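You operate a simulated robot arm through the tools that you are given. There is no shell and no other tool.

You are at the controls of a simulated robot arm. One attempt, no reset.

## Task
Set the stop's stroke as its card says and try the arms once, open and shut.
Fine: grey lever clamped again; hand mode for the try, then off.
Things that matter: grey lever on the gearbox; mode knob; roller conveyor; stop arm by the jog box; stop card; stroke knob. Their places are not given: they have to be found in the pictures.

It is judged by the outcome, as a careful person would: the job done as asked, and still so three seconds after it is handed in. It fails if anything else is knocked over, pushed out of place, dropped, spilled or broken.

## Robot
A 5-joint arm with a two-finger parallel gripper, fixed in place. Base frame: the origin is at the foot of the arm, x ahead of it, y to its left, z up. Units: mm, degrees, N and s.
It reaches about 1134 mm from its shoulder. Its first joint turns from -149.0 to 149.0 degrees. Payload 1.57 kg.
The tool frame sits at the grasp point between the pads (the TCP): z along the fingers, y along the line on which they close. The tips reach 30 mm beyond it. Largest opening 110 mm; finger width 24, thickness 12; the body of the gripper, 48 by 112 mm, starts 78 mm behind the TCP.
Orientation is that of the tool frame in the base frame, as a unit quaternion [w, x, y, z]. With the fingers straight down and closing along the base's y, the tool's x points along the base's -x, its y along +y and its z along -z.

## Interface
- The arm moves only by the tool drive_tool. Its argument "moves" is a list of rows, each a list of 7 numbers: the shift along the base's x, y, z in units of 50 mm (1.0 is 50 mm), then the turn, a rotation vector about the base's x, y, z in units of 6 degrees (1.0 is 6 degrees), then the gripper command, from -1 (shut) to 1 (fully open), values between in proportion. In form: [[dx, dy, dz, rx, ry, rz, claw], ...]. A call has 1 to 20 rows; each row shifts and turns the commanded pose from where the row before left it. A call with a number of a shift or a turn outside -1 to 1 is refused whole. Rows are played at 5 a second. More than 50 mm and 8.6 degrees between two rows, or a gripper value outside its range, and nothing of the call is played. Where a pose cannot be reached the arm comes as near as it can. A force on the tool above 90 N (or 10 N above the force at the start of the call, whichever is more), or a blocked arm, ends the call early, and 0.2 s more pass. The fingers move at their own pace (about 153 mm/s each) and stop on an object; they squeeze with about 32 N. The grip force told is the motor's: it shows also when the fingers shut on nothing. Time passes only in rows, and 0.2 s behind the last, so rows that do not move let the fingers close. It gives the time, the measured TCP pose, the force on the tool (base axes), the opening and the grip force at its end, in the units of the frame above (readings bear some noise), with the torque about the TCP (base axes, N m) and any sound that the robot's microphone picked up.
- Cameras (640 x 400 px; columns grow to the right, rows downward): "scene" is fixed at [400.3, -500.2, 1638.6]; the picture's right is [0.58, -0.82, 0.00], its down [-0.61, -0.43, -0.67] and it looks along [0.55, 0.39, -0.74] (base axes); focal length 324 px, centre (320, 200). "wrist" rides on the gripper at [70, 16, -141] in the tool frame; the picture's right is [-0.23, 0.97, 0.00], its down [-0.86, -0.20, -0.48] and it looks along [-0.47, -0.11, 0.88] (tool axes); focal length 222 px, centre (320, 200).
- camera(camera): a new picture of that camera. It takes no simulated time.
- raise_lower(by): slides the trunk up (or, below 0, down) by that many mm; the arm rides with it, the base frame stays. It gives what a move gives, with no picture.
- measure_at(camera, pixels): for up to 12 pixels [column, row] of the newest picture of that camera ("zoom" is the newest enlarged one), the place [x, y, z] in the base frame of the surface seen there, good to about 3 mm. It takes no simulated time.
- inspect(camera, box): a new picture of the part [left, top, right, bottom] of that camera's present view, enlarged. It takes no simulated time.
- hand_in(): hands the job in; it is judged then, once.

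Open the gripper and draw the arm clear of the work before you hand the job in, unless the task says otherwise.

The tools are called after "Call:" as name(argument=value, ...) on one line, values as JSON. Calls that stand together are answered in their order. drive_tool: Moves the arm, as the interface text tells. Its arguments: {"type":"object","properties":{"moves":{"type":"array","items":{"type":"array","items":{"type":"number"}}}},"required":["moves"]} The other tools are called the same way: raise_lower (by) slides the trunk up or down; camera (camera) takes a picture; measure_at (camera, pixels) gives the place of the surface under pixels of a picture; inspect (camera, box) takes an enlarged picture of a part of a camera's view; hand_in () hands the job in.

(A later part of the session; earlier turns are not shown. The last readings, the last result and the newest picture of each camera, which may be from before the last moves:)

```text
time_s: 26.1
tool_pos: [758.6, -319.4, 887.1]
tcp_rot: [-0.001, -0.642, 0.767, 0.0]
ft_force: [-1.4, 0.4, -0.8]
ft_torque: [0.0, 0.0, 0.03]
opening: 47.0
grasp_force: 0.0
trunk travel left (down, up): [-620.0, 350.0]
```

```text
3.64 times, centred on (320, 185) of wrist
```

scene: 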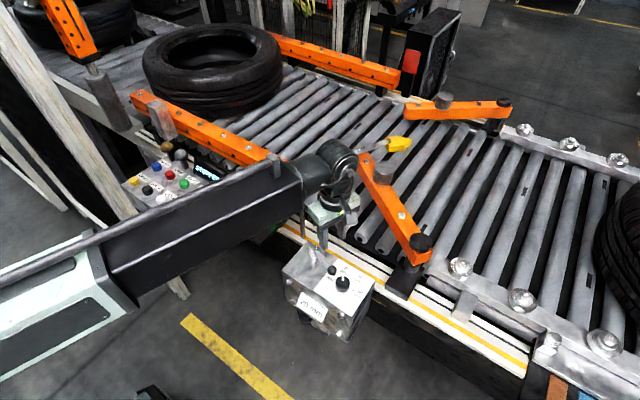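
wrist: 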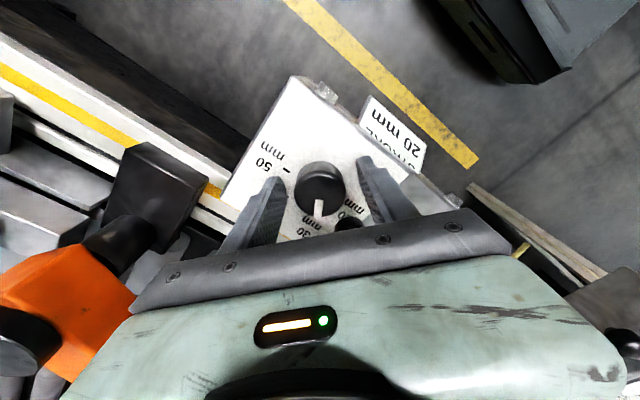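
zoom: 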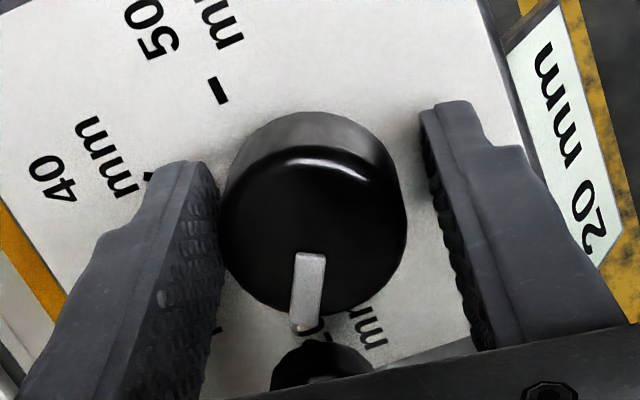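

With fingers open, the knob sits ~3 mm toward the left finger (centre (314,232) vs finger midpoint ~330), so I shift +2.5 mm in x, close again and turn another 15°.

Call:
drive_tool(moves=[[0.05, -0.01, 0, 0, 0, 0, -0.15], [0, 0, 0, 0, 0, 0, -0.3], [0, 0, 0, 0, 0, 0, -1], [0, 0, 0, 0, 0, 0, -1]])

Call:
drive_tool(moves=[[0, 0, 0, 0, 0, 0.8, -1], [0, 0, 0, 0, 0, 0.8, -1], [0, 0, 0, 0, 0, 0.9, -1], [0, 0, 0, 0, 0, 0, -1]])

Call:
inspect(camera="wrist", box=[250, 130, 390, 240])

```text
time_s: 27.1
tool_pos: [759.0, -319.5, 886.3]
tcp_rot: [0.0, -0.641, 0.767, 0.001]
ft_force: [-16.5, 5.0, -12.8]
ft_torque: [-0.03, 0.16, 0.05]
opening: 37.9
grasp_force: 43.8
trunk travel left (down, up): [-620.0, 350.0]
```

```text
time_s: 28.1
tool_pos: [760.7, -320.9, 886.8]
tcp_rot: [0.002, 0.737, -0.676, -0.002]
ft_force: [-28.1, 4.8, -22.8]
ft_torque: [-0.94, -0.28, 0.07]
opening: 37.3
grasp_force: 43.9
trunk travel left (down, up): [-620.0, 350.0]
```

```text
3.64 times, centred on (320, 185) of wrist
```

zoom: 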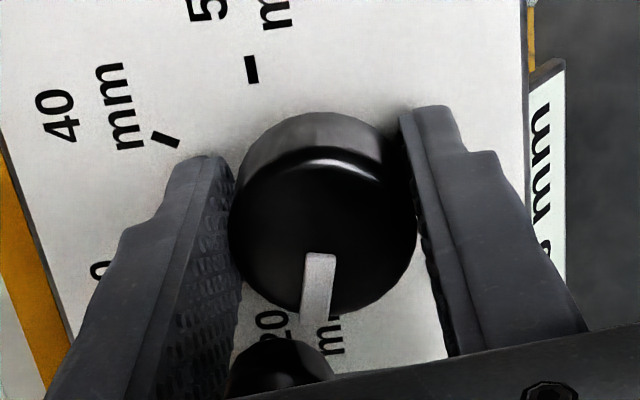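

Now the force is −28 N in x, so I overcorrected; I ease back 1.3 mm in x and turn the last 15°.

Call:
drive_tool(moves=[[-0.026, 0.004, 0, 0, 0, 0, -1], [0, 0, 0, 0, 0, 0.8, -1], [0, 0, 0, 0, 0, 0.9, -1], [0, 0, 0, 0, 0, 0.8, -1], [0, 0, 0, 0, 0, 0, -1]])

Call:
inspect(camera="wrist", box=[250, 130, 390, 240])

```text
time_s: 29.3
tool_pos: [761.0, -319.3, 885.8]
tcp_rot: [-0.001, 0.818, -0.575, 0.0]
ft_force: [-7.5, -4.5, -1.0]
ft_torque: [0.63, 0.4, -0.58]
opening: 37.6
grasp_force: 43.7
trunk travel left (down, up): [-620.0, 350.0]
```

```text
3.64 times, centred on (320, 185) of wrist
```

zoom: 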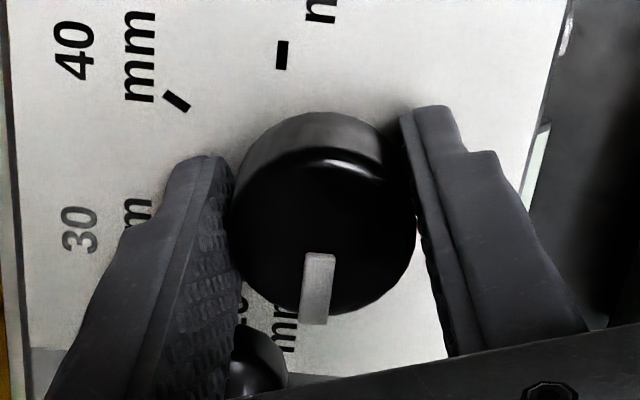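

The torque about z rose to −0.58 N·m, so the knob appears to be at its end stop (20 end). I open the fingers and raise up to look.

Call:
drive_tool(moves=[[0, 0, 0, 0, 0, 0, 0], [0, 0, 0, 0, 0, 0, 0.1], [0, 0, 0, 0, 0, 0, 0.1]])

Call:
raise_lower(by=110)

Call:
camera(camera="wrist")

Call:
inspect(camera="scene", box=[270, 230, 390, 345])

```text
time_s: 30.1
tool_pos: [760.1, -318.7, 886.9]
tcp_rot: [0.0, 0.818, -0.575, 0.0]
ft_force: [-0.1, -0.6, -0.4]
ft_torque: [-0.03, 0.02, 0.01]
opening: 60.6
grasp_force: 0.1
trunk travel left (down, up): [-620.0, 350.0]
```

```text
time_s: 31.5
tool_pos: [761.2, -320.3, 996.7]
tcp_rot: [0.0, 0.818, -0.575, -0.001]
ft_force: [0.3, 0.2, -0.5]
ft_torque: [0.01, 0.03, 0.0]
opening: 60.6
grasp_force: 0.0
trunk travel left (down, up): [-730.0, 240.0]
```

```text
taken
```

wrist: 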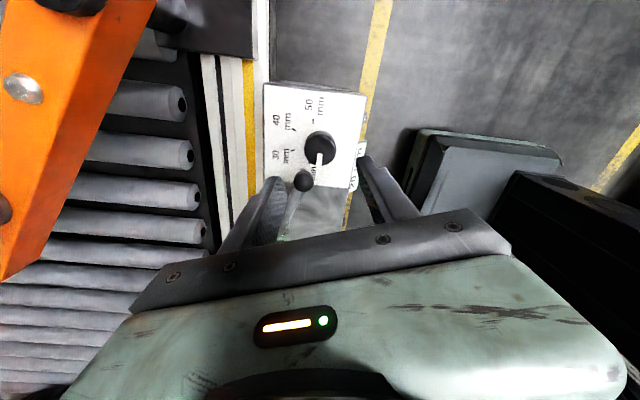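

```text
3.48 times, centred on (330, 288) of scene
```

zoom: 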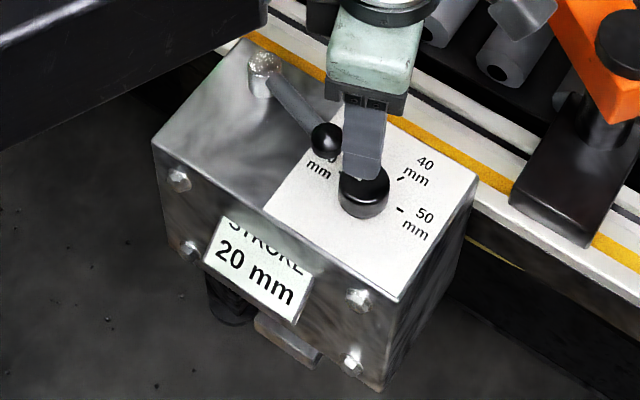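

I zoom on the knob to read the pointer angle.

Call:
inspect(camera="wrist", box=[260, 90, 380, 200])

Call:
measure_at(camera="zoom", pixels=[[320, 240], [318, 275], [320, 215], [275, 220], [365, 220], [263, 320]])

```text
3.64 times, centred on (320, 145) of wrist
```

zoom: 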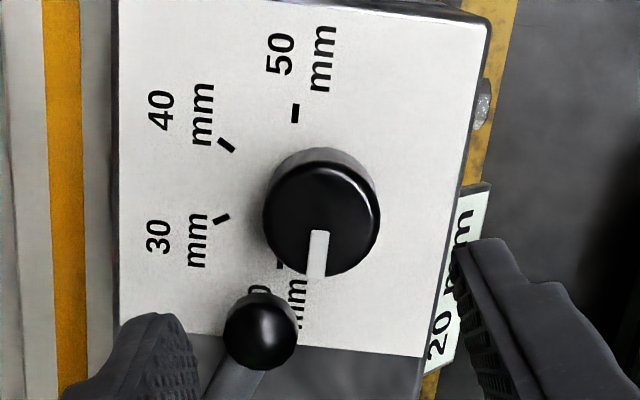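

```text
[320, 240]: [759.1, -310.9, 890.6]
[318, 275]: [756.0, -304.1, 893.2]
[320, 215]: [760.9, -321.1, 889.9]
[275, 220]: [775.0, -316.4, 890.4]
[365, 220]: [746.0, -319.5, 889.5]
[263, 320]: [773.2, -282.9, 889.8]
```

The pointer now lies at ≈92°, parallel to the 20 bar (turned ≈60°, stopped by the end stop). Next the lever: its ball is at about (777,-278); I move over it, aligned with the lever (71°).

Call:
drive_tool(moves=[[0.0434, 0.119, 0, 0, 0, -0.93, -0.2], [0.0434, 0.119, 0, 0, 0, -0.93, -0.2], [0.0434, 0.119, 0, 0, 0, -0.93, -0.2], [0.0434, 0.119, 0, 0, 0, -0.93, -0.2], [0.0434, 0.119, 0, 0, 0, -0.93, -0.2], [0.0434, 0.119, 0, 0, 0, -0.93, -0.2], [0.0434, 0.119, 0, 0, 0, -0.93, -0.2], [0, 0, 0, 0, 0, 0, -0.2]])

Call:
raise_lower(by=-60)

Call:
camera(camera="wrist")

Call:
inspect(camera="wrist", box=[250, 80, 400, 210])

```text
time_s: 33.3
tool_pos: [775.6, -278.2, 996.0]
tcp_rot: [0.0, -0.579, 0.816, 0.0]
ft_force: [0.3, 0.7, 0.8]
ft_torque: [0.04, 0.0, 0.01]
opening: 43.9
grasp_force: 0.2
trunk travel left (down, up): [-730.0, 240.0]
```

```text
time_s: 34.3
tool_pos: [775.6, -279.0, 936.6]
tcp_rot: [0.0, -0.579, 0.815, 0.0]
ft_force: [-0.2, -0.3, 0.3]
ft_torque: [-0.01, 0.03, 0.0]
opening: 43.9
grasp_force: 0.0
trunk travel left (down, up): [-670.0, 300.0]
```

```text
taken
```

wrist: 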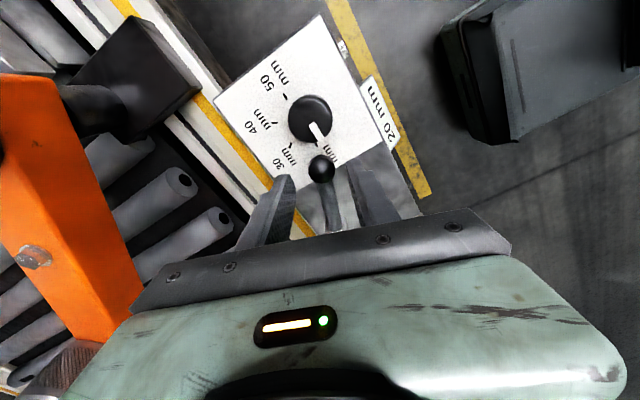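

```text
3.08 times, centred on (325, 145) of wrist
```

zoom: 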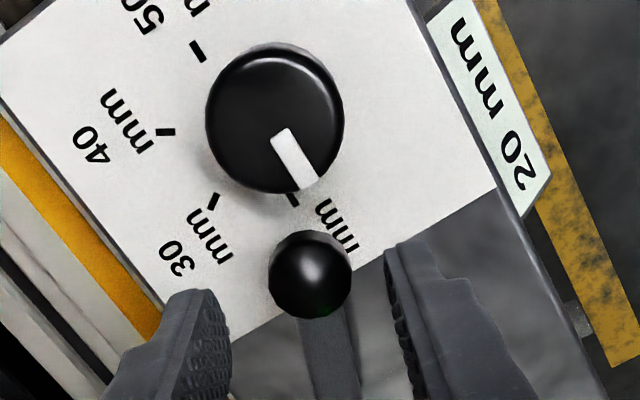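

The pointer now stands at the 20 tick (zoom 293,200). The ball (310,275) sits between the fingers' paths; I lower 50 mm.

Call:
raise_lower(by=-50)

Call:
inspect(camera="wrist", box=[220, 100, 420, 225])

```text
time_s: 35.2
tool_pos: [774.6, -278.5, 886.9]
tcp_rot: [0.0, -0.579, 0.815, 0.0]
ft_force: [0.6, -0.5, 0.0]
ft_torque: [0.0, 0.01, 0.0]
opening: 43.9
grasp_force: 0.1
trunk travel left (down, up): [-620.0, 350.0]
```

```text
3.20 times, centred on (320, 162) of wrist
```

zoom: 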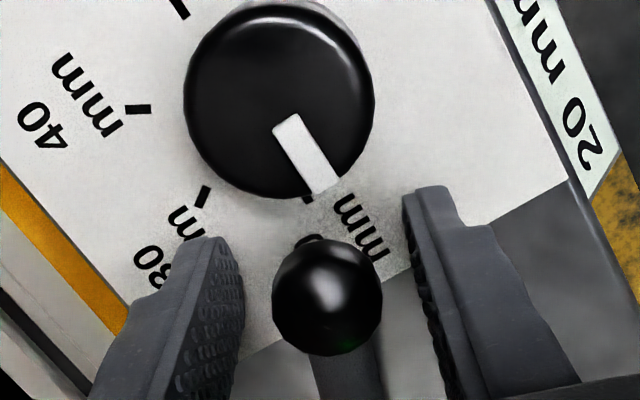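

Now I sweep the lever back along its arc (−6° per row), first 48°, with the fingers a bit tighter (32 mm).

Call:
drive_tool(moves=[[0, 0, 0, 0, 0, 0, -0.42], [-0.169, 0.068, 0, 0, 0, -1, -0.42], [-0.161, 0.085, 0, 0, 0, -1, -0.42], [-0.151, 0.102, 0, 0, 0, -1, -0.42], [-0.14, 0.117, 0, 0, 0, -1, -0.42], [-0.126, 0.131, 0, 0, 0, -1, -0.42], [-0.112, 0.144, 0, 0, 0, -1, -0.42], [-0.096, 0.155, 0, 0, 0, -1, -0.42], [-0.08, 0.164, 0, 0, 0, -1, -0.42], [0, 0, 0, 0, 0, 0, -0.42]])

Call:
inspect(camera="wrist", box=[220, 100, 420, 225])

```text
time_s: 37.4
tool_pos: [723.8, -229.9, 886.7]
tcp_rot: [0.0, -0.197, 0.98, 0.0]
ft_force: [-0.1, -0.7, -0.8]
ft_torque: [-0.02, 0.0, 0.0]
opening: 32.5
grasp_force: 0.0
trunk travel left (down, up): [-620.0, 350.0]
```

```text
3.20 times, centred on (320, 162) of wrist
```

zoom: 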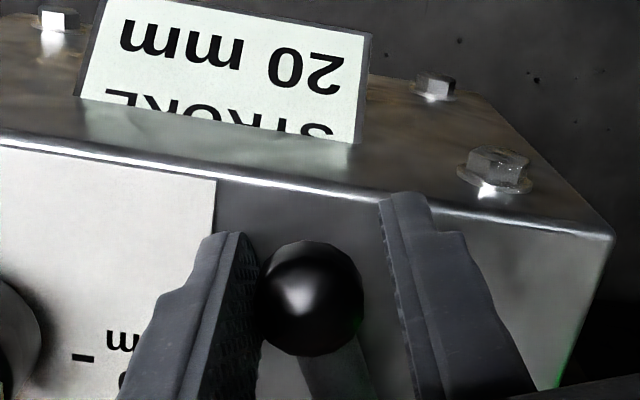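

The lever follows the left finger freely. I continue to ≈5° and then check the force.

Call:
drive_tool(moves=[[-0.062, 0.171, 0, 0, 0, -1, -0.42], [-0.044, 0.177, 0, 0, 0, -1, -0.42], [-0.025, 0.18, 0, 0, 0, -1, -0.42], [0, 0, 0, 0, 0, 0, -0.42]])

Call:
inspect(camera="wrist", box=[220, 100, 420, 225])

```text
time_s: 38.4
tool_pos: [718.4, -203.7, 885.8]
tcp_rot: [0.001, -0.041, 0.999, -0.001]
ft_force: [-0.6, -1.3, -0.9]
ft_torque: [0.0, -0.01, -0.04]
opening: 32.7
grasp_force: 0.2
trunk travel left (down, up): [-620.0, 350.0]
```

```text
3.20 times, centred on (320, 162) of wrist
```

zoom: 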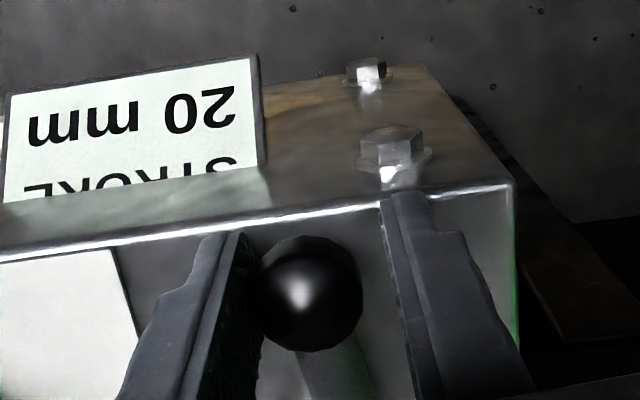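

Lever is ≈8° from its old place with low force. I go on in 3° steps and watch for the clamping resistance.

Call:
drive_tool(moves=[[-0.004, 0.09, 0, 0, 0, -0.5, -0.42], [-0.002, 0.09, 0, 0, 0, -0.5, -0.42], [0, 0, 0, 0, 0, 0, -0.42]])

Call:
drive_tool(moves=[[0, 0.06, 0, 0, 0, -0.3, -0.42], [0, 0, 0, 0, 0, 0, -0.42]])

Call:
inspect(camera="wrist", box=[220, 100, 420, 225])

```text
time_s: 39.2
tool_pos: [717.9, -195.1, 886.3]
tcp_rot: [-0.001, 0.011, 1.0, 0.0]
ft_force: [-0.5, -0.3, 0.3]
ft_torque: [-0.06, 0.01, -0.03]
opening: 32.6
grasp_force: 0.5
trunk travel left (down, up): [-620.0, 350.0]
```

```text
time_s: 39.8
tool_pos: [719.1, -191.3, 886.4]
tcp_rot: [0.0, 0.026, 1.0, 0.001]
ft_force: [-0.8, -1.3, 0.3]
ft_torque: [0.0, -0.01, -0.03]
opening: 32.9
grasp_force: 0.4
trunk travel left (down, up): [-620.0, 350.0]
```

```text
3.20 times, centred on (320, 162) of wrist
```

zoom: 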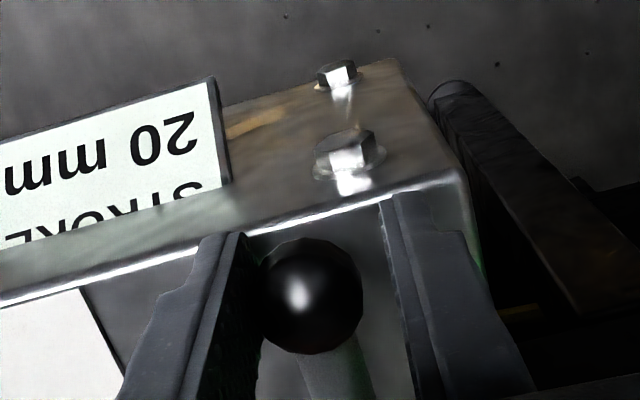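

The ball is back at about its starting y (≈−195). I nudge 3 mm more to feel whether the clamp stop is there.

Call:
drive_tool(moves=[[0, 0.06, 0, 0, 0, -0.3, -0.42], [0, 0, 0, 0, 0, 0, -0.42]])

Call:
inspect(camera="wrist", box=[220, 100, 420, 225])

```text
time_s: 40.4
tool_pos: [716.7, -188.4, 886.9]
tcp_rot: [0.0, 0.042, 0.999, 0.0]
ft_force: [1.7, -7.2, 0.3]
ft_torque: [-0.06, -0.02, 0.01]
opening: 37.5
grasp_force: 2.8
trunk travel left (down, up): [-620.0, 350.0]
```

```text
3.20 times, centred on (320, 162) of wrist
```

zoom: 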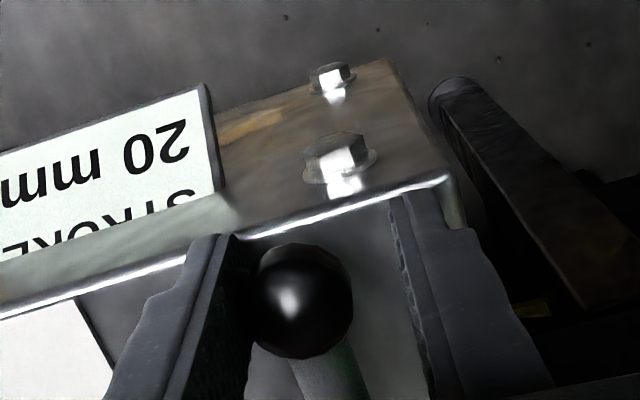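

Force −7 N in y and the finger pushed open: the lever is against its clamped stop. I back off a little, raise, and check lever and knob.

Call:
drive_tool(moves=[[0, -0.1, 0, 0, 0, 0.5, -0.3], [0, 0, 0, 0, 0, 0.2, -0.2], [0, 0, 0, 0, 0, 0, -0.2]])

Call:
raise_lower(by=140)

Call:
inspect(camera="scene", box=[270, 230, 390, 345])

Call:
camera(camera="wrist")

```text
time_s: 41.2
tool_pos: [717.1, -193.9, 887.7]
tcp_rot: [0.0, 0.006, 1.0, 0.0]
ft_force: [-0.9, 0.0, 0.2]
ft_torque: [0.01, 0.03, 0.03]
opening: 44.0
grasp_force: 0.0
trunk travel left (down, up): [-620.0, 350.0]
```

```text
time_s: 42.9
tool_pos: [717.0, -193.5, 1025.6]
tcp_rot: [0.001, 0.007, 1.0, 0.001]
ft_force: [0.5, 0.2, 0.0]
ft_torque: [0.0, 0.0, -0.01]
opening: 44.2
grasp_force: 0.1
trunk travel left (down, up): [-760.0, 210.0]
```

```text
3.48 times, centred on (330, 288) of scene
```

zoom: 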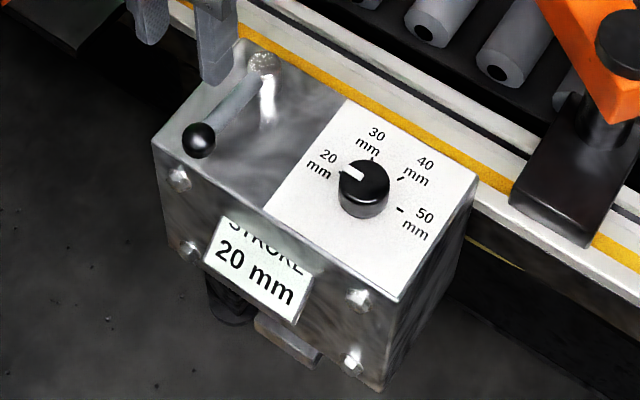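

```text
taken
```

wrist: 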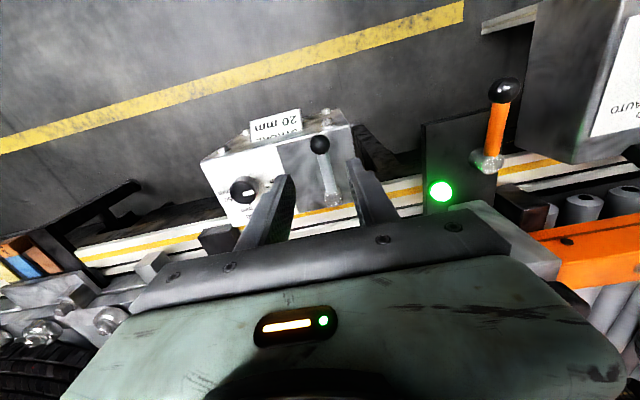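

Lever is back exactly where it was (ball at zoom (198,139)) and the pointer stands at 20 mm. Before moving to the jog box I check the posts near it and the box again.

Call:
camera(camera="scene")

Call:
measure_at(camera="scene", pixels=[[20, 70], [60, 110], [100, 180], [130, 220], [160, 260], [185, 292], [10, 30], [75, 60], [100, 95], [180, 155], [167, 147], [205, 170]])

Call:
inspect(camera="scene", box=[110, 130, 260, 260])

```text
taken
```

scene: 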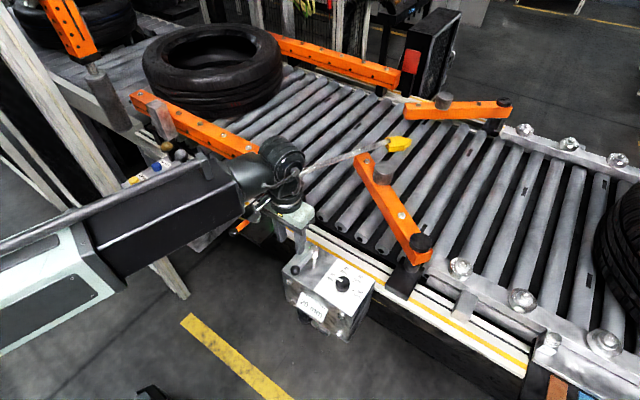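

```text
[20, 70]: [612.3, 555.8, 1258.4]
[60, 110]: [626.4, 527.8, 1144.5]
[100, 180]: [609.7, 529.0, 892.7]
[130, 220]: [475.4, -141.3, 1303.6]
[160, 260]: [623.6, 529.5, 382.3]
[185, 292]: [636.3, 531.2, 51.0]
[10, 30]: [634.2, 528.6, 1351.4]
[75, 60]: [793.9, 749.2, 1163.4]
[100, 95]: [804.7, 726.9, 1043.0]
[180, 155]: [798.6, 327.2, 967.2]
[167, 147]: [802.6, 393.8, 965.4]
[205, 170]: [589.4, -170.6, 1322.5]
```

```text
3.08 times, centred on (185, 195) of scene
```

zoom: 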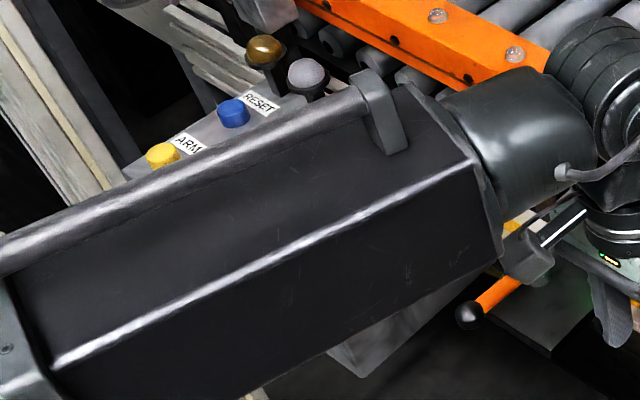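

The post stands at y≈529, clear of where I need to go. I move over to the mode knob (≈(706,174)) at this safe height.

Call:
drive_tool(moves=[[-0.03, 0.92, 0, 0, 0, 0, 0.1], [-0.03, 0.92, 0, 0, 0, 0, 0.1], [-0.03, 0.92, 0, 0, 0, 0, 0.1], [-0.03, 0.92, 0, 0, 0, 0, 0.1], [-0.03, 0.92, 0, 0, 0, 0, 0.1], [-0.03, 0.92, 0, 0, 0, 0, 0.1], [-0.03, 0.92, 0, 0, 0, 0, 0.1], [-0.03, 0.92, 0, 0, 0, 0, 0.1], [0, 0, 0, 0, 0, 0, 0.1]])

Call:
camera(camera="wrist")

Call:
camera(camera="scene")

```text
time_s: 44.9
tool_pos: [705.5, 173.8, 1027.2]
tcp_rot: [0.0, 0.006, 1.0, 0.0]
ft_force: [0.2, -0.2, -0.4]
ft_torque: [0.03, 0.0, 0.0]
opening: 60.7
grasp_force: 0.0
out of reach, approached as far as the arm can: row 3, 4
trunk travel left (down, up): [-760.0, 210.0]
```

```text
taken
```

wrist: 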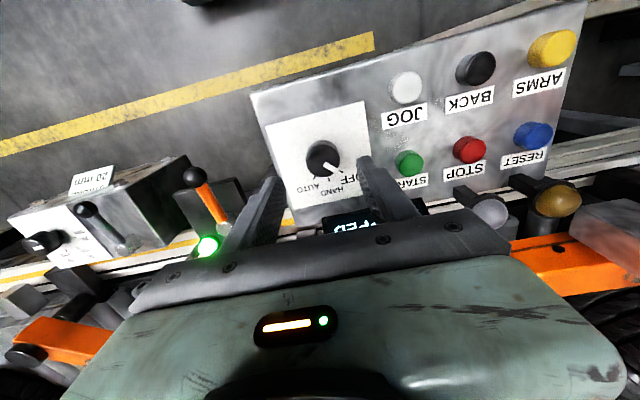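

```text
taken
```

scene: 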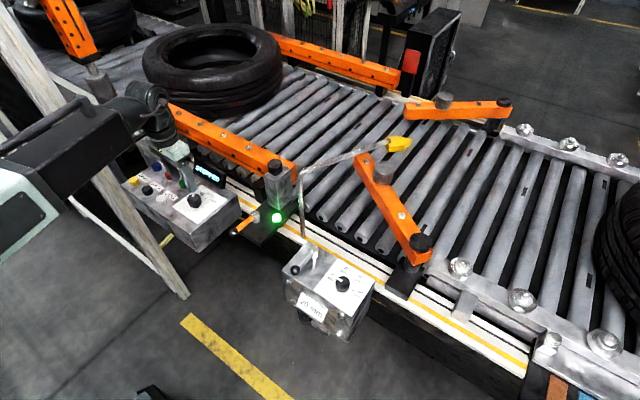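

I zoom on the mode knob dial and measure its ticks and pointer.

Call:
inspect(camera="wrist", box=[260, 100, 390, 220])

Call:
measure_at(camera="zoom", pixels=[[325, 215], [320, 180], [310, 200], [275, 200], [370, 195], [322, 245], [345, 222], [358, 250], [315, 265], [370, 262], [330, 290], [262, 285]])

```text
3.33 times, centred on (325, 160) of wrist
```

zoom: 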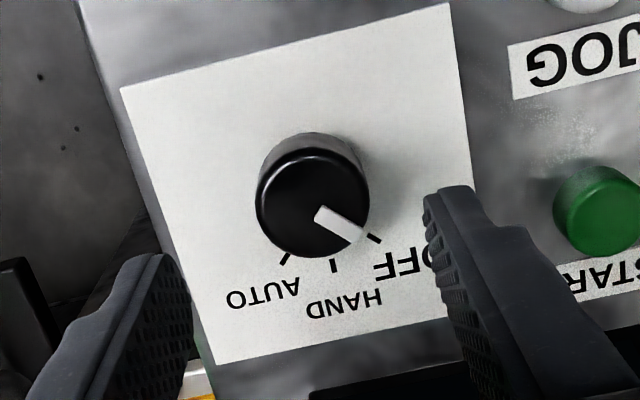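

```text
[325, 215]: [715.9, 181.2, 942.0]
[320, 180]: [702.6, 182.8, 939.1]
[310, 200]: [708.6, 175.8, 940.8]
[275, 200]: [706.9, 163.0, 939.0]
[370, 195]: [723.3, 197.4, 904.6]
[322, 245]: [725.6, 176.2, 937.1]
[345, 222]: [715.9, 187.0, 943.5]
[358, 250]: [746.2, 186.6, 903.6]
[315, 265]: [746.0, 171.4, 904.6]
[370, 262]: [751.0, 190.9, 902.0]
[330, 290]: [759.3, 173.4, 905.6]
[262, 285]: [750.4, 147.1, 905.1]
```

The pointer at OFF lies at ≈46° parallel to the OFF tick (ticks at 45°, 0°, −45°), confirming how the dials work; HAND needs −45° (clockwise from above). I check the display height near there, and centre on the knob (711,175).

Call:
measure_at(camera="scene", pixels=[[208, 172], [200, 164], [218, 180], [205, 178], [215, 188], [196, 205], [178, 178], [192, 182]])

Call:
drive_tool(moves=[[0.11, 0.03, 0, 0, 0, 0.1, 0.1], [0, 0, 0, 0, 0, 0, 0.1]])

Call:
raise_lower(by=-50)

Call:
camera(camera="wrist")

Call:
inspect(camera="wrist", box=[250, 100, 390, 220])

```text
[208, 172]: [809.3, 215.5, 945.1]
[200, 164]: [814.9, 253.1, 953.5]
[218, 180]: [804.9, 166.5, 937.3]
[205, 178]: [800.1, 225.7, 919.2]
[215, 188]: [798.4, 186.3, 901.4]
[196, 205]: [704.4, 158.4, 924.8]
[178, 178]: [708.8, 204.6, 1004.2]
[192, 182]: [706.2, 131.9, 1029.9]
```

```text
time_s: 45.5
tool_pos: [711.5, 173.7, 1027.0]
tcp_rot: [0.0, 0.001, 1.0, 0.0]
ft_force: [0.3, -0.7, 0.0]
ft_torque: [0.0, -0.01, 0.03]
opening: 60.7
grasp_force: 0.0
trunk travel left (down, up): [-760.0, 210.0]
```

```text
time_s: 46.4
tool_pos: [710.7, 173.5, 978.3]
tcp_rot: [0.0, 0.001, 1.0, 0.0]
ft_force: [0.0, -0.1, -0.2]
ft_torque: [-0.01, -0.01, 0.03]
opening: 60.6
grasp_force: 0.0
trunk travel left (down, up): [-710.0, 260.0]
```

```text
taken
```

wrist: 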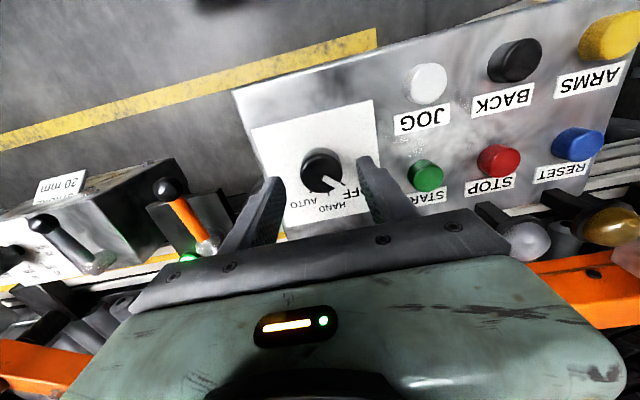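

```text
3.33 times, centred on (320, 160) of wrist
```

zoom: 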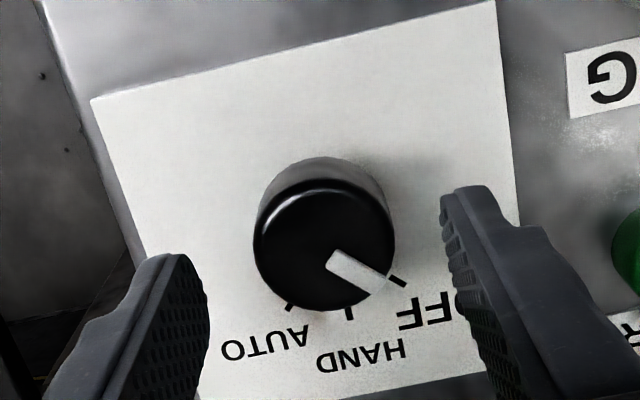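

The knob centre computes to (710.8,174.1), matching the TCP. I lower 38 mm to grip it.

Call:
raise_lower(by=-38)

Call:
inspect(camera="wrist", box=[250, 130, 390, 240])

```text
time_s: 47.2
tool_pos: [710.7, 174.5, 938.4]
tcp_rot: [0.0, 0.001, 1.0, -0.001]
ft_force: [0.4, -0.8, 0.2]
ft_torque: [0.0, 0.03, -0.06]
opening: 60.3
grasp_force: 0.1
trunk travel left (down, up): [-672.0, 298.0]
```

```text
3.64 times, centred on (320, 185) of wrist
```

zoom: 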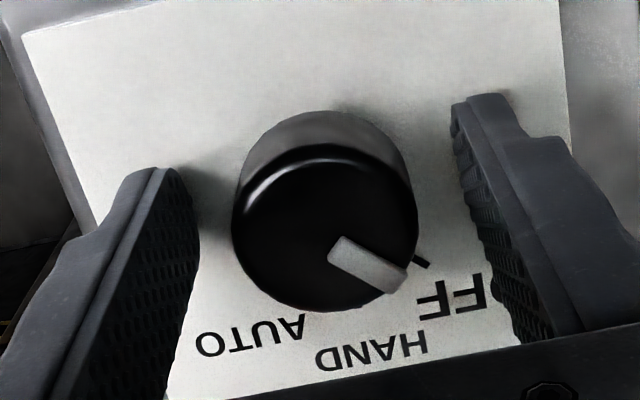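

Centred. I close, then turn −24° first and check force.

Call:
drive_tool(moves=[[0, 0, 0, 0, 0, 0, -0.3], [0, 0, 0, 0, 0, 0, -1], [0, 0, 0, 0, 0, 0, -1], [0, 0, 0, 0, 0, -0.8, -1], [0, 0, 0, 0, 0, -0.8, -1], [0, 0, 0, 0, 0, -0.8, -1], [0, 0, 0, 0, 0, -0.8, -1], [0, 0, 0, 0, 0, -0.8, -1], [0, 0, 0, 0, 0, 0, -1]])

Call:
inspect(camera="wrist", box=[250, 130, 390, 240])

```text
time_s: 49.2
tool_pos: [710.7, 175.8, 938.3]
tcp_rot: [0.0, 0.209, 0.978, 0.0]
ft_force: [1.4, 9.1, 4.6]
ft_torque: [0.51, 0.18, 0.05]
opening: 37.6
grasp_force: 43.9
trunk travel left (down, up): [-672.0, 298.0]
```

```text
3.64 times, centred on (320, 185) of wrist
```

zoom: 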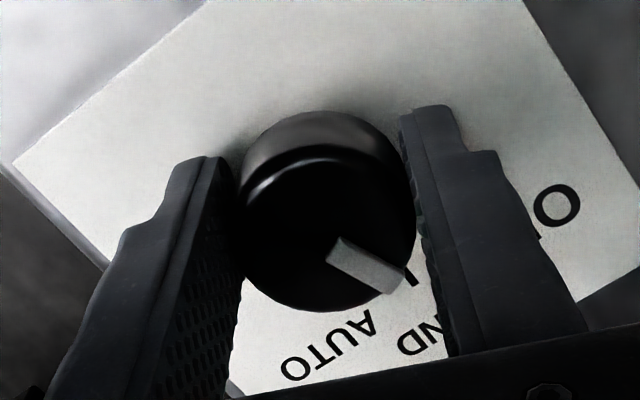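

Turning well with ~10 N. I turn the remaining −21°.

Call:
drive_tool(moves=[[0, 0, 0, 0, 0, -0.875, -1], [0, 0, 0, 0, 0, -0.875, -1], [0, 0, 0, 0, 0, -0.875, -1], [0, 0, 0, 0, 0, -0.875, -1], [0, 0, 0, 0, 0, 0, -1]])

Call:
drive_tool(moves=[[0, 0, 0, 0, 0, 0, -0.1], [0, 0, 0, 0, 0, 0, 0.1]])

Call:
inspect(camera="wrist", box=[250, 130, 390, 240])

```text
time_s: 50.5
tool_pos: [712.2, 175.8, 939.9]
tcp_rot: [0.001, 0.383, 0.924, 0.001]
ft_force: [15.4, 20.7, 18.7]
ft_torque: [0.97, 0.54, 0.06]
opening: 37.6
grasp_force: 43.2
trunk travel left (down, up): [-672.0, 298.0]
```

```text
time_s: 51.0
tool_pos: [710.0, 173.6, 938.7]
tcp_rot: [-0.001, 0.383, 0.924, -0.001]
ft_force: [-0.1, -0.7, 0.5]
ft_torque: [-0.01, 0.04, 0.02]
opening: 60.7
grasp_force: 0.0
trunk travel left (down, up): [-672.0, 298.0]
```

```text
3.64 times, centred on (320, 185) of wrist
```

zoom: 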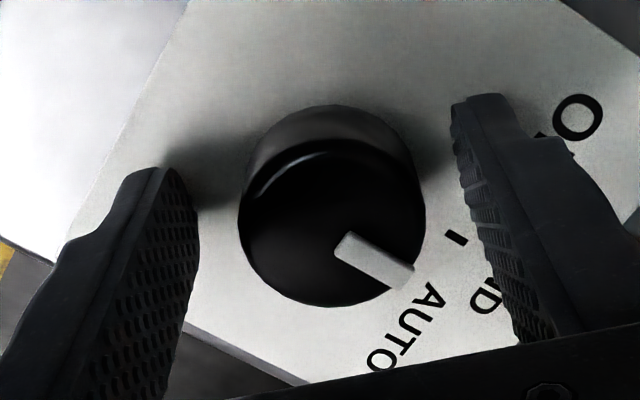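

Fingers open, knob released. I raise 90 mm and check the knob pointer and the display.

Call:
raise_lower(by=90)

Call:
inspect(camera="wrist", box=[240, 80, 400, 210])

Call:
inspect(camera="scene", box=[110, 130, 260, 260])

```text
time_s: 52.3
tool_pos: [710.9, 175.4, 1027.6]
tcp_rot: [0.0, 0.384, 0.923, 0.001]
ft_force: [0.3, 1.2, -0.6]
ft_torque: [0.0, -0.02, -0.03]
opening: 60.2
grasp_force: 0.0
trunk travel left (down, up): [-762.0, 208.0]
```

```text
3.08 times, centred on (320, 145) of wrist
```

zoom: 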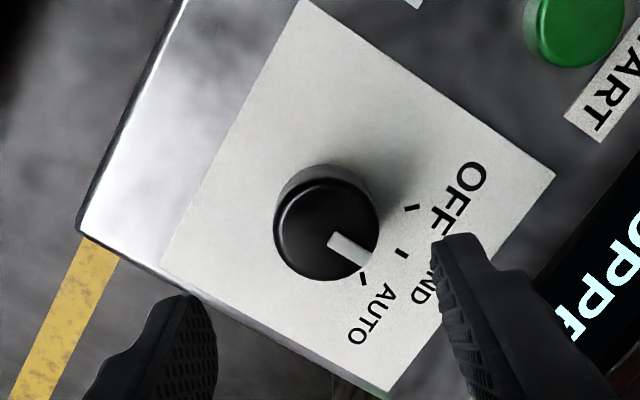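

```text
3.08 times, centred on (185, 195) of scene
```

zoom: 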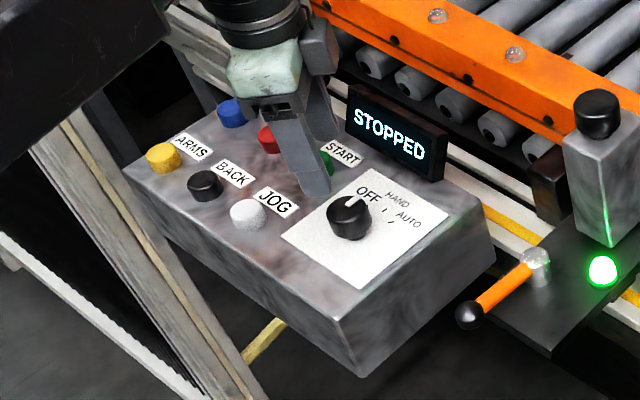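

Wrist geometry gives the pointer at ≈2° (HAND). I zoom in the scene view to verify independently.

Call:
inspect(camera="scene", box=[175, 175, 235, 225])

```text
8.00 times, centred on (205, 200) of scene
```

zoom: 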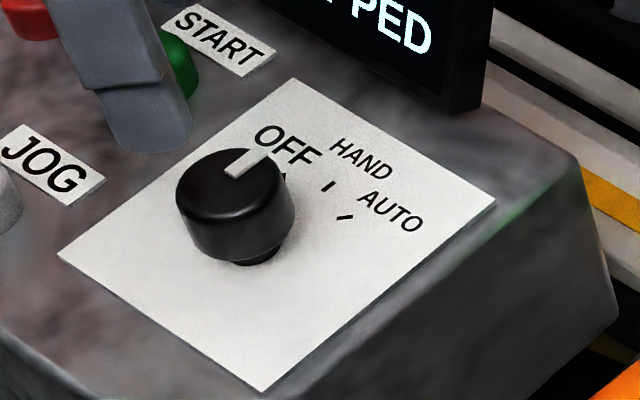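

Both views show the mode pointer at HAND. Now I move above the yellow ARMS button (≈(666,410)), fingers closed, turning the hand back straight.

Call:
drive_tool(moves=[[-0.11, 0.582, 0, 0, 0, 0.94, -1], [-0.11, 0.582, 0, 0, 0, 0.94, -1], [-0.11, 0.582, 0, 0, 0, 0.94, -1], [-0.11, 0.582, 0, 0, 0, 0.94, -1], [-0.11, 0.582, 0, 0, 0, 0.94, -1], [-0.11, 0.582, 0, 0, 0, 0.94, -1], [-0.11, 0.582, 0, 0, 0, 0.94, -1], [-0.11, 0.582, 0, 0, 0, 0.94, -1], [0, 0, 0, 0, 0, 0, -1]])

Call:
camera(camera="wrist")

Call:
camera(camera="scene")

```text
time_s: 54.3
tool_pos: [665.7, 406.0, 1028.4]
tcp_rot: [0.0, -0.002, 1.0, 0.0]
ft_force: [0.4, -0.4, -0.3]
ft_torque: [0.03, -0.01, -0.01]
opening: 0.1
grasp_force: 21.0
trunk travel left (down, up): [-762.0, 208.0]
```

```text
taken
```

wrist: 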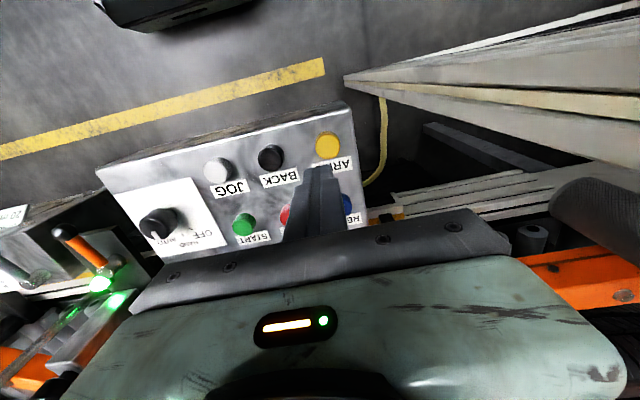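

```text
taken
```

scene: 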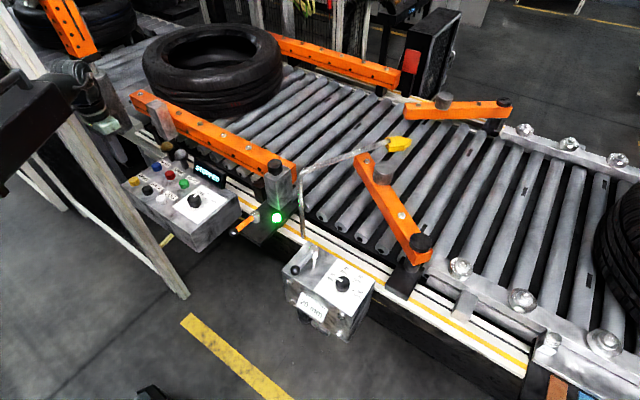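

I zoom onto the ARMS button and measure its top.

Call:
inspect(camera="wrist", box=[280, 100, 380, 200])

Call:
measure_at(camera="zoom", pixels=[[310, 180], [310, 150], [310, 205], [270, 180], [350, 178], [310, 125]])

```text
4.00 times, centred on (330, 150) of wrist
```

zoom: 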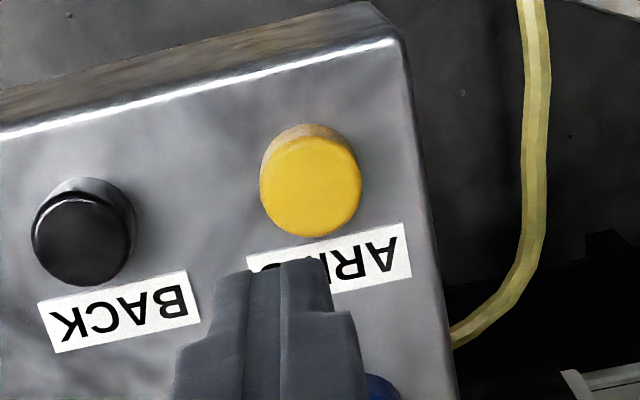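

```text
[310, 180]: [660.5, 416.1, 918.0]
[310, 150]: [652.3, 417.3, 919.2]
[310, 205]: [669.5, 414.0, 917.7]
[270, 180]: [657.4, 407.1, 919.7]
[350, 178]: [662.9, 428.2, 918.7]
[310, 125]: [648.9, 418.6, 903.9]
```

Button top centre is ≈(662,415.5,918.5). I centre the closed fingertips on it and lower to ~6 mm above.

Call:
drive_tool(moves=[[-0.07, 0.19, 0, 0, 0, 0, -1], [0, 0, 0, 0, 0, 0, -1]])

Call:
raise_lower(by=-73)

Call:
camera(camera="wrist")

```text
time_s: 54.9
tool_pos: [661.6, 415.1, 1030.5]
tcp_rot: [-0.001, 0.0, 1.0, 0.001]
ft_force: [-0.8, 0.3, -0.5]
ft_torque: [0.0, 0.02, 0.02]
opening: 0.1
grasp_force: 21.4
trunk travel left (down, up): [-762.0, 208.0]
```

```text
time_s: 56.0
tool_pos: [662.4, 415.6, 955.7]
tcp_rot: [0.001, 0.0, 1.0, 0.0]
ft_force: [0.1, 0.6, 0.1]
ft_torque: [-0.03, -0.01, 0.01]
opening: 0.0
grasp_force: 21.0
trunk travel left (down, up): [-689.0, 281.0]
```

```text
taken
```

wrist: 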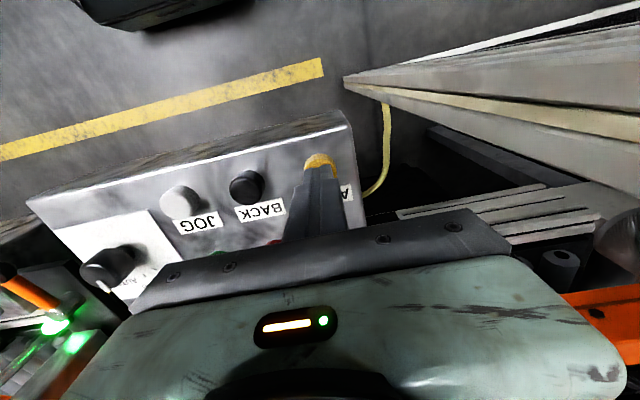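

Fingertips sit over the yellow button (320,160). I lower in small steps, watching force and sound.

Call:
raise_lower(by=-8)

Call:
raise_lower(by=-3)

```text
time_s: 56.6
tool_pos: [661.9, 414.9, 948.1]
tcp_rot: [0.0, -0.001, 1.0, 0.001]
ft_force: [-0.6, 0.2, 0.4]
ft_torque: [0.01, 0.0, -0.01]
opening: 0.0
grasp_force: 21.1
trunk travel left (down, up): [-681.0, 289.0]
```

```text
time_s: 57.1
tool_pos: [661.3, 415.0, 944.4]
tcp_rot: [0.001, 0.0, 1.0, 0.0]
ft_force: [-0.6, 0.4, 1.7]
ft_torque: [0.0, -0.03, 0.0]
opening: 0.0
grasp_force: 21.4
trunk travel left (down, up): [-678.0, 292.0]
heard: click
```

A click was heard at z≈944. I look at the arms and display now.

Call:
camera(camera="scene")

Call:
inspect(camera="scene", box=[110, 130, 260, 260])

```text
taken
```

scene: 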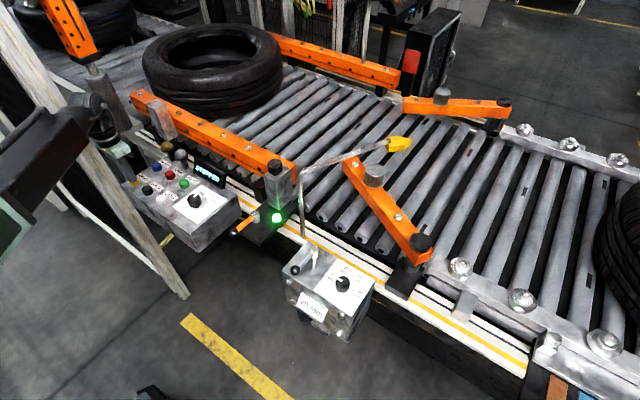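

```text
3.08 times, centred on (185, 195) of scene
```

zoom: 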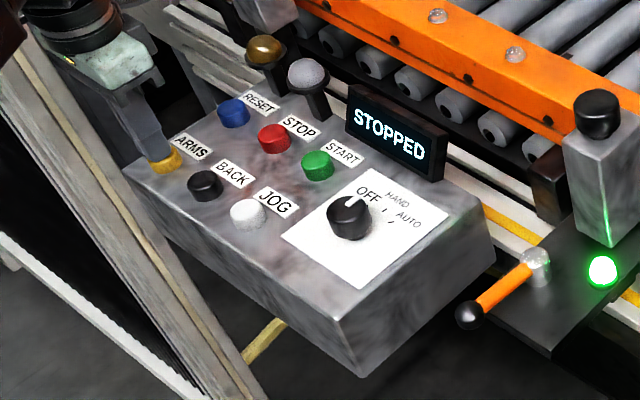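

The near arm has begun to swing open (tip moved from (362,160) to (350,165)). I keep the button pressed and let a second pass.

Call:
drive_tool(moves=[[0, 0, 0, 0, 0, 0, -1], [0, 0, 0, 0, 0, 0, -1], [0, 0, 0, 0, 0, 0, -1], [0, 0, 0, 0, 0, 0, -1], [0, 0, 0, 0, 0, 0, -1]])

Call:
camera(camera="scene")

```text
time_s: 58.3
tool_pos: [661.6, 415.1, 944.9]
tcp_rot: [0.0, -0.002, 1.0, 0.0]
ft_force: [1.2, 0.4, 2.1]
ft_torque: [-0.03, -0.04, 0.01]
opening: 0.0
grasp_force: 21.5
trunk travel left (down, up): [-678.0, 292.0]
```

```text
taken
```

scene: 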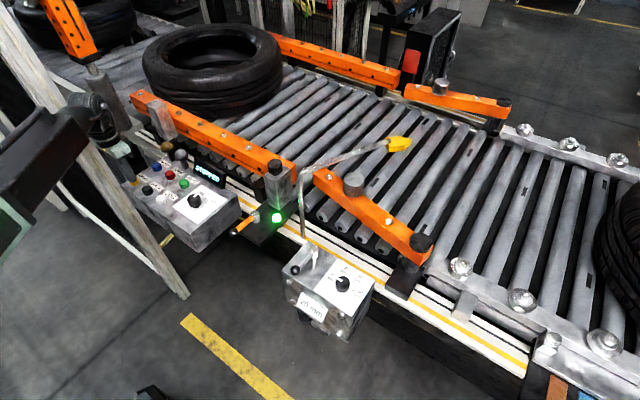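

The arms keep opening (near tip now at (318,175)). I hold and wait another second.

Call:
drive_tool(moves=[[0, 0, 0, 0, 0, 0, -1], [0, 0, 0, 0, 0, 0, -1], [0, 0, 0, 0, 0, 0, -1], [0, 0, 0, 0, 0, 0, -1], [0, 0, 0, 0, 0, 0, -1]])

Call:
camera(camera="scene")

```text
time_s: 59.5
tool_pos: [663.6, 415.7, 945.2]
tcp_rot: [0.0, -0.001, 1.0, 0.0]
ft_force: [1.4, -0.5, 1.4]
ft_torque: [0.02, -0.03, -0.01]
opening: 0.0
grasp_force: 20.9
trunk travel left (down, up): [-678.0, 292.0]
```

```text
taken
```

scene: 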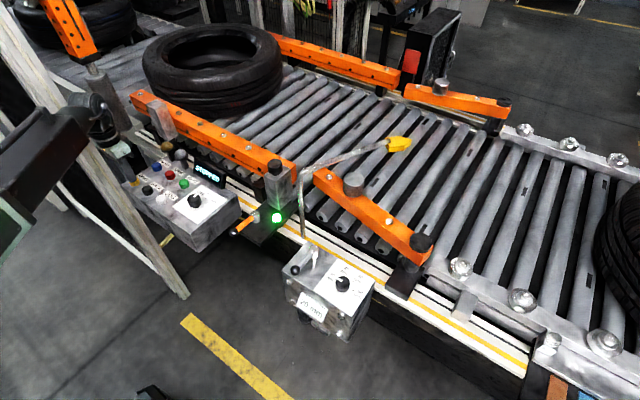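

The arms have come to rest open. I release the button (raise 12 mm) and see whether they stay open.

Call:
raise_lower(by=12)

Call:
drive_tool(moves=[[0, 0, 0, 0, 0, 0, -1], [0, 0, 0, 0, 0, 0, -1], [0, 0, 0, 0, 0, 0, -1]])

Call:
camera(camera="scene")

Call:
inspect(camera="scene", box=[225, 70, 525, 290])

```text
time_s: 60.1
tool_pos: [662.5, 414.9, 956.9]
tcp_rot: [0.0, -0.001, 1.0, 0.0]
ft_force: [0.0, -0.3, 1.1]
ft_torque: [-0.02, 0.04, 0.01]
opening: 0.0
grasp_force: 21.7
trunk travel left (down, up): [-690.0, 280.0]
```

```text
time_s: 60.9
tool_pos: [662.7, 415.4, 956.2]
tcp_rot: [0.0, 0.0, 1.0, 0.0]
ft_force: [0.0, -0.5, 1.4]
ft_torque: [-0.03, -0.02, -0.03]
opening: 0.0
grasp_force: 22.1
trunk travel left (down, up): [-690.0, 280.0]
```

```text
taken
```

scene: 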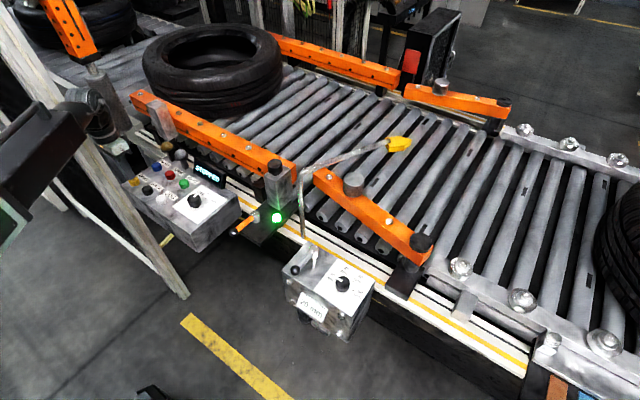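

```text
1.82 times, centred on (375, 180) of scene
```

zoom: 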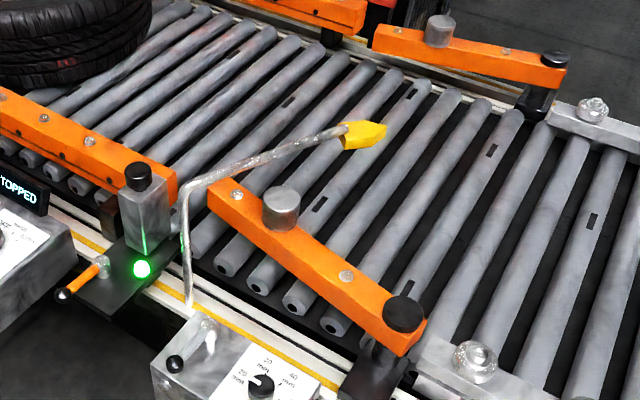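

The arms stay open after release. I press ARMS again to shut them.

Call:
raise_lower(by=-12)

Call:
drive_tool(moves=[[0, 0, 0, 0, 0, 0, -1], [0, 0, 0, 0, 0, 0, -1]])

Call:
camera(camera="scene")

```text
time_s: 61.5
tool_pos: [662.6, 416.4, 945.6]
tcp_rot: [0.0, -0.002, 1.0, 0.0]
ft_force: [0.7, 1.0, 3.1]
ft_torque: [-0.02, -0.05, 0.05]
opening: 0.0
grasp_force: 21.3
trunk travel left (down, up): [-678.0, 292.0]
heard: click
```

```text
time_s: 62.1
tool_pos: [661.9, 415.2, 944.9]
tcp_rot: [0.0, 0.0, 1.0, 0.0]
ft_force: [0.4, 1.2, 2.5]
ft_torque: [0.0, -0.05, -0.04]
opening: 0.0
grasp_force: 21.2
trunk travel left (down, up): [-678.0, 292.0]
```

```text
taken
```

scene: 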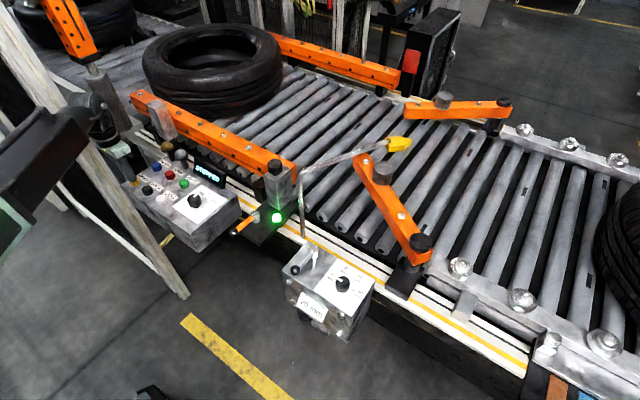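

A second click, and the arms are shut again (near tip back at (362,160)). I release the button by raising and let a moment pass.

Call:
raise_lower(by=85)

Call:
drive_tool(moves=[[0, 0, 0, 0, 0, 0, -1], [0, 0, 0, 0, 0, 0, -1], [0, 0, 0, 0, 0, 0, -1]])

Call:
inspect(camera="scene", box=[225, 70, 525, 290])

Call:
inspect(camera="scene", box=[110, 130, 260, 260])

```text
time_s: 63.3
tool_pos: [662.7, 416.0, 1031.7]
tcp_rot: [0.0, -0.001, 1.0, 0.0]
ft_force: [-0.7, 0.2, -0.2]
ft_torque: [-0.01, -0.01, -0.03]
opening: 0.0
grasp_force: 21.3
trunk travel left (down, up): [-763.0, 207.0]
```

```text
time_s: 64.1
tool_pos: [663.1, 415.5, 1030.2]
tcp_rot: [0.0, -0.001, 1.0, -0.001]
ft_force: [-0.6, -0.1, -0.3]
ft_torque: [0.03, 0.01, 0.02]
opening: 0.0
grasp_force: 21.3
trunk travel left (down, up): [-763.0, 207.0]
```

```text
1.82 times, centred on (375, 180) of scene
```

zoom: 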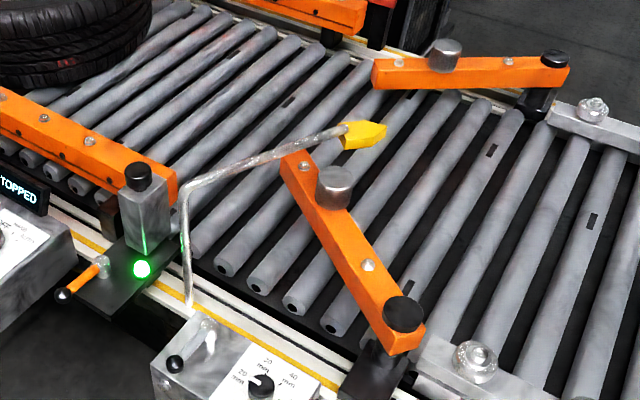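

```text
3.08 times, centred on (185, 195) of scene
```

zoom: 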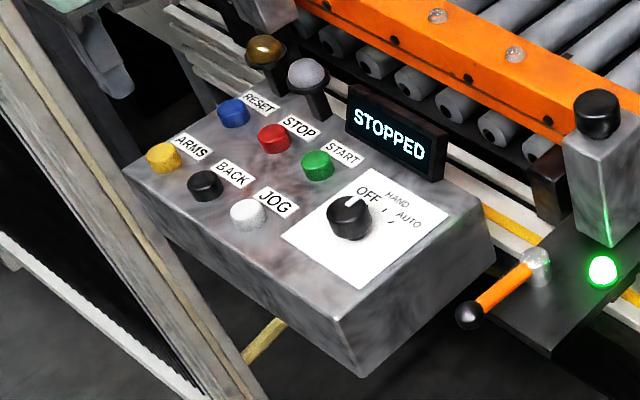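

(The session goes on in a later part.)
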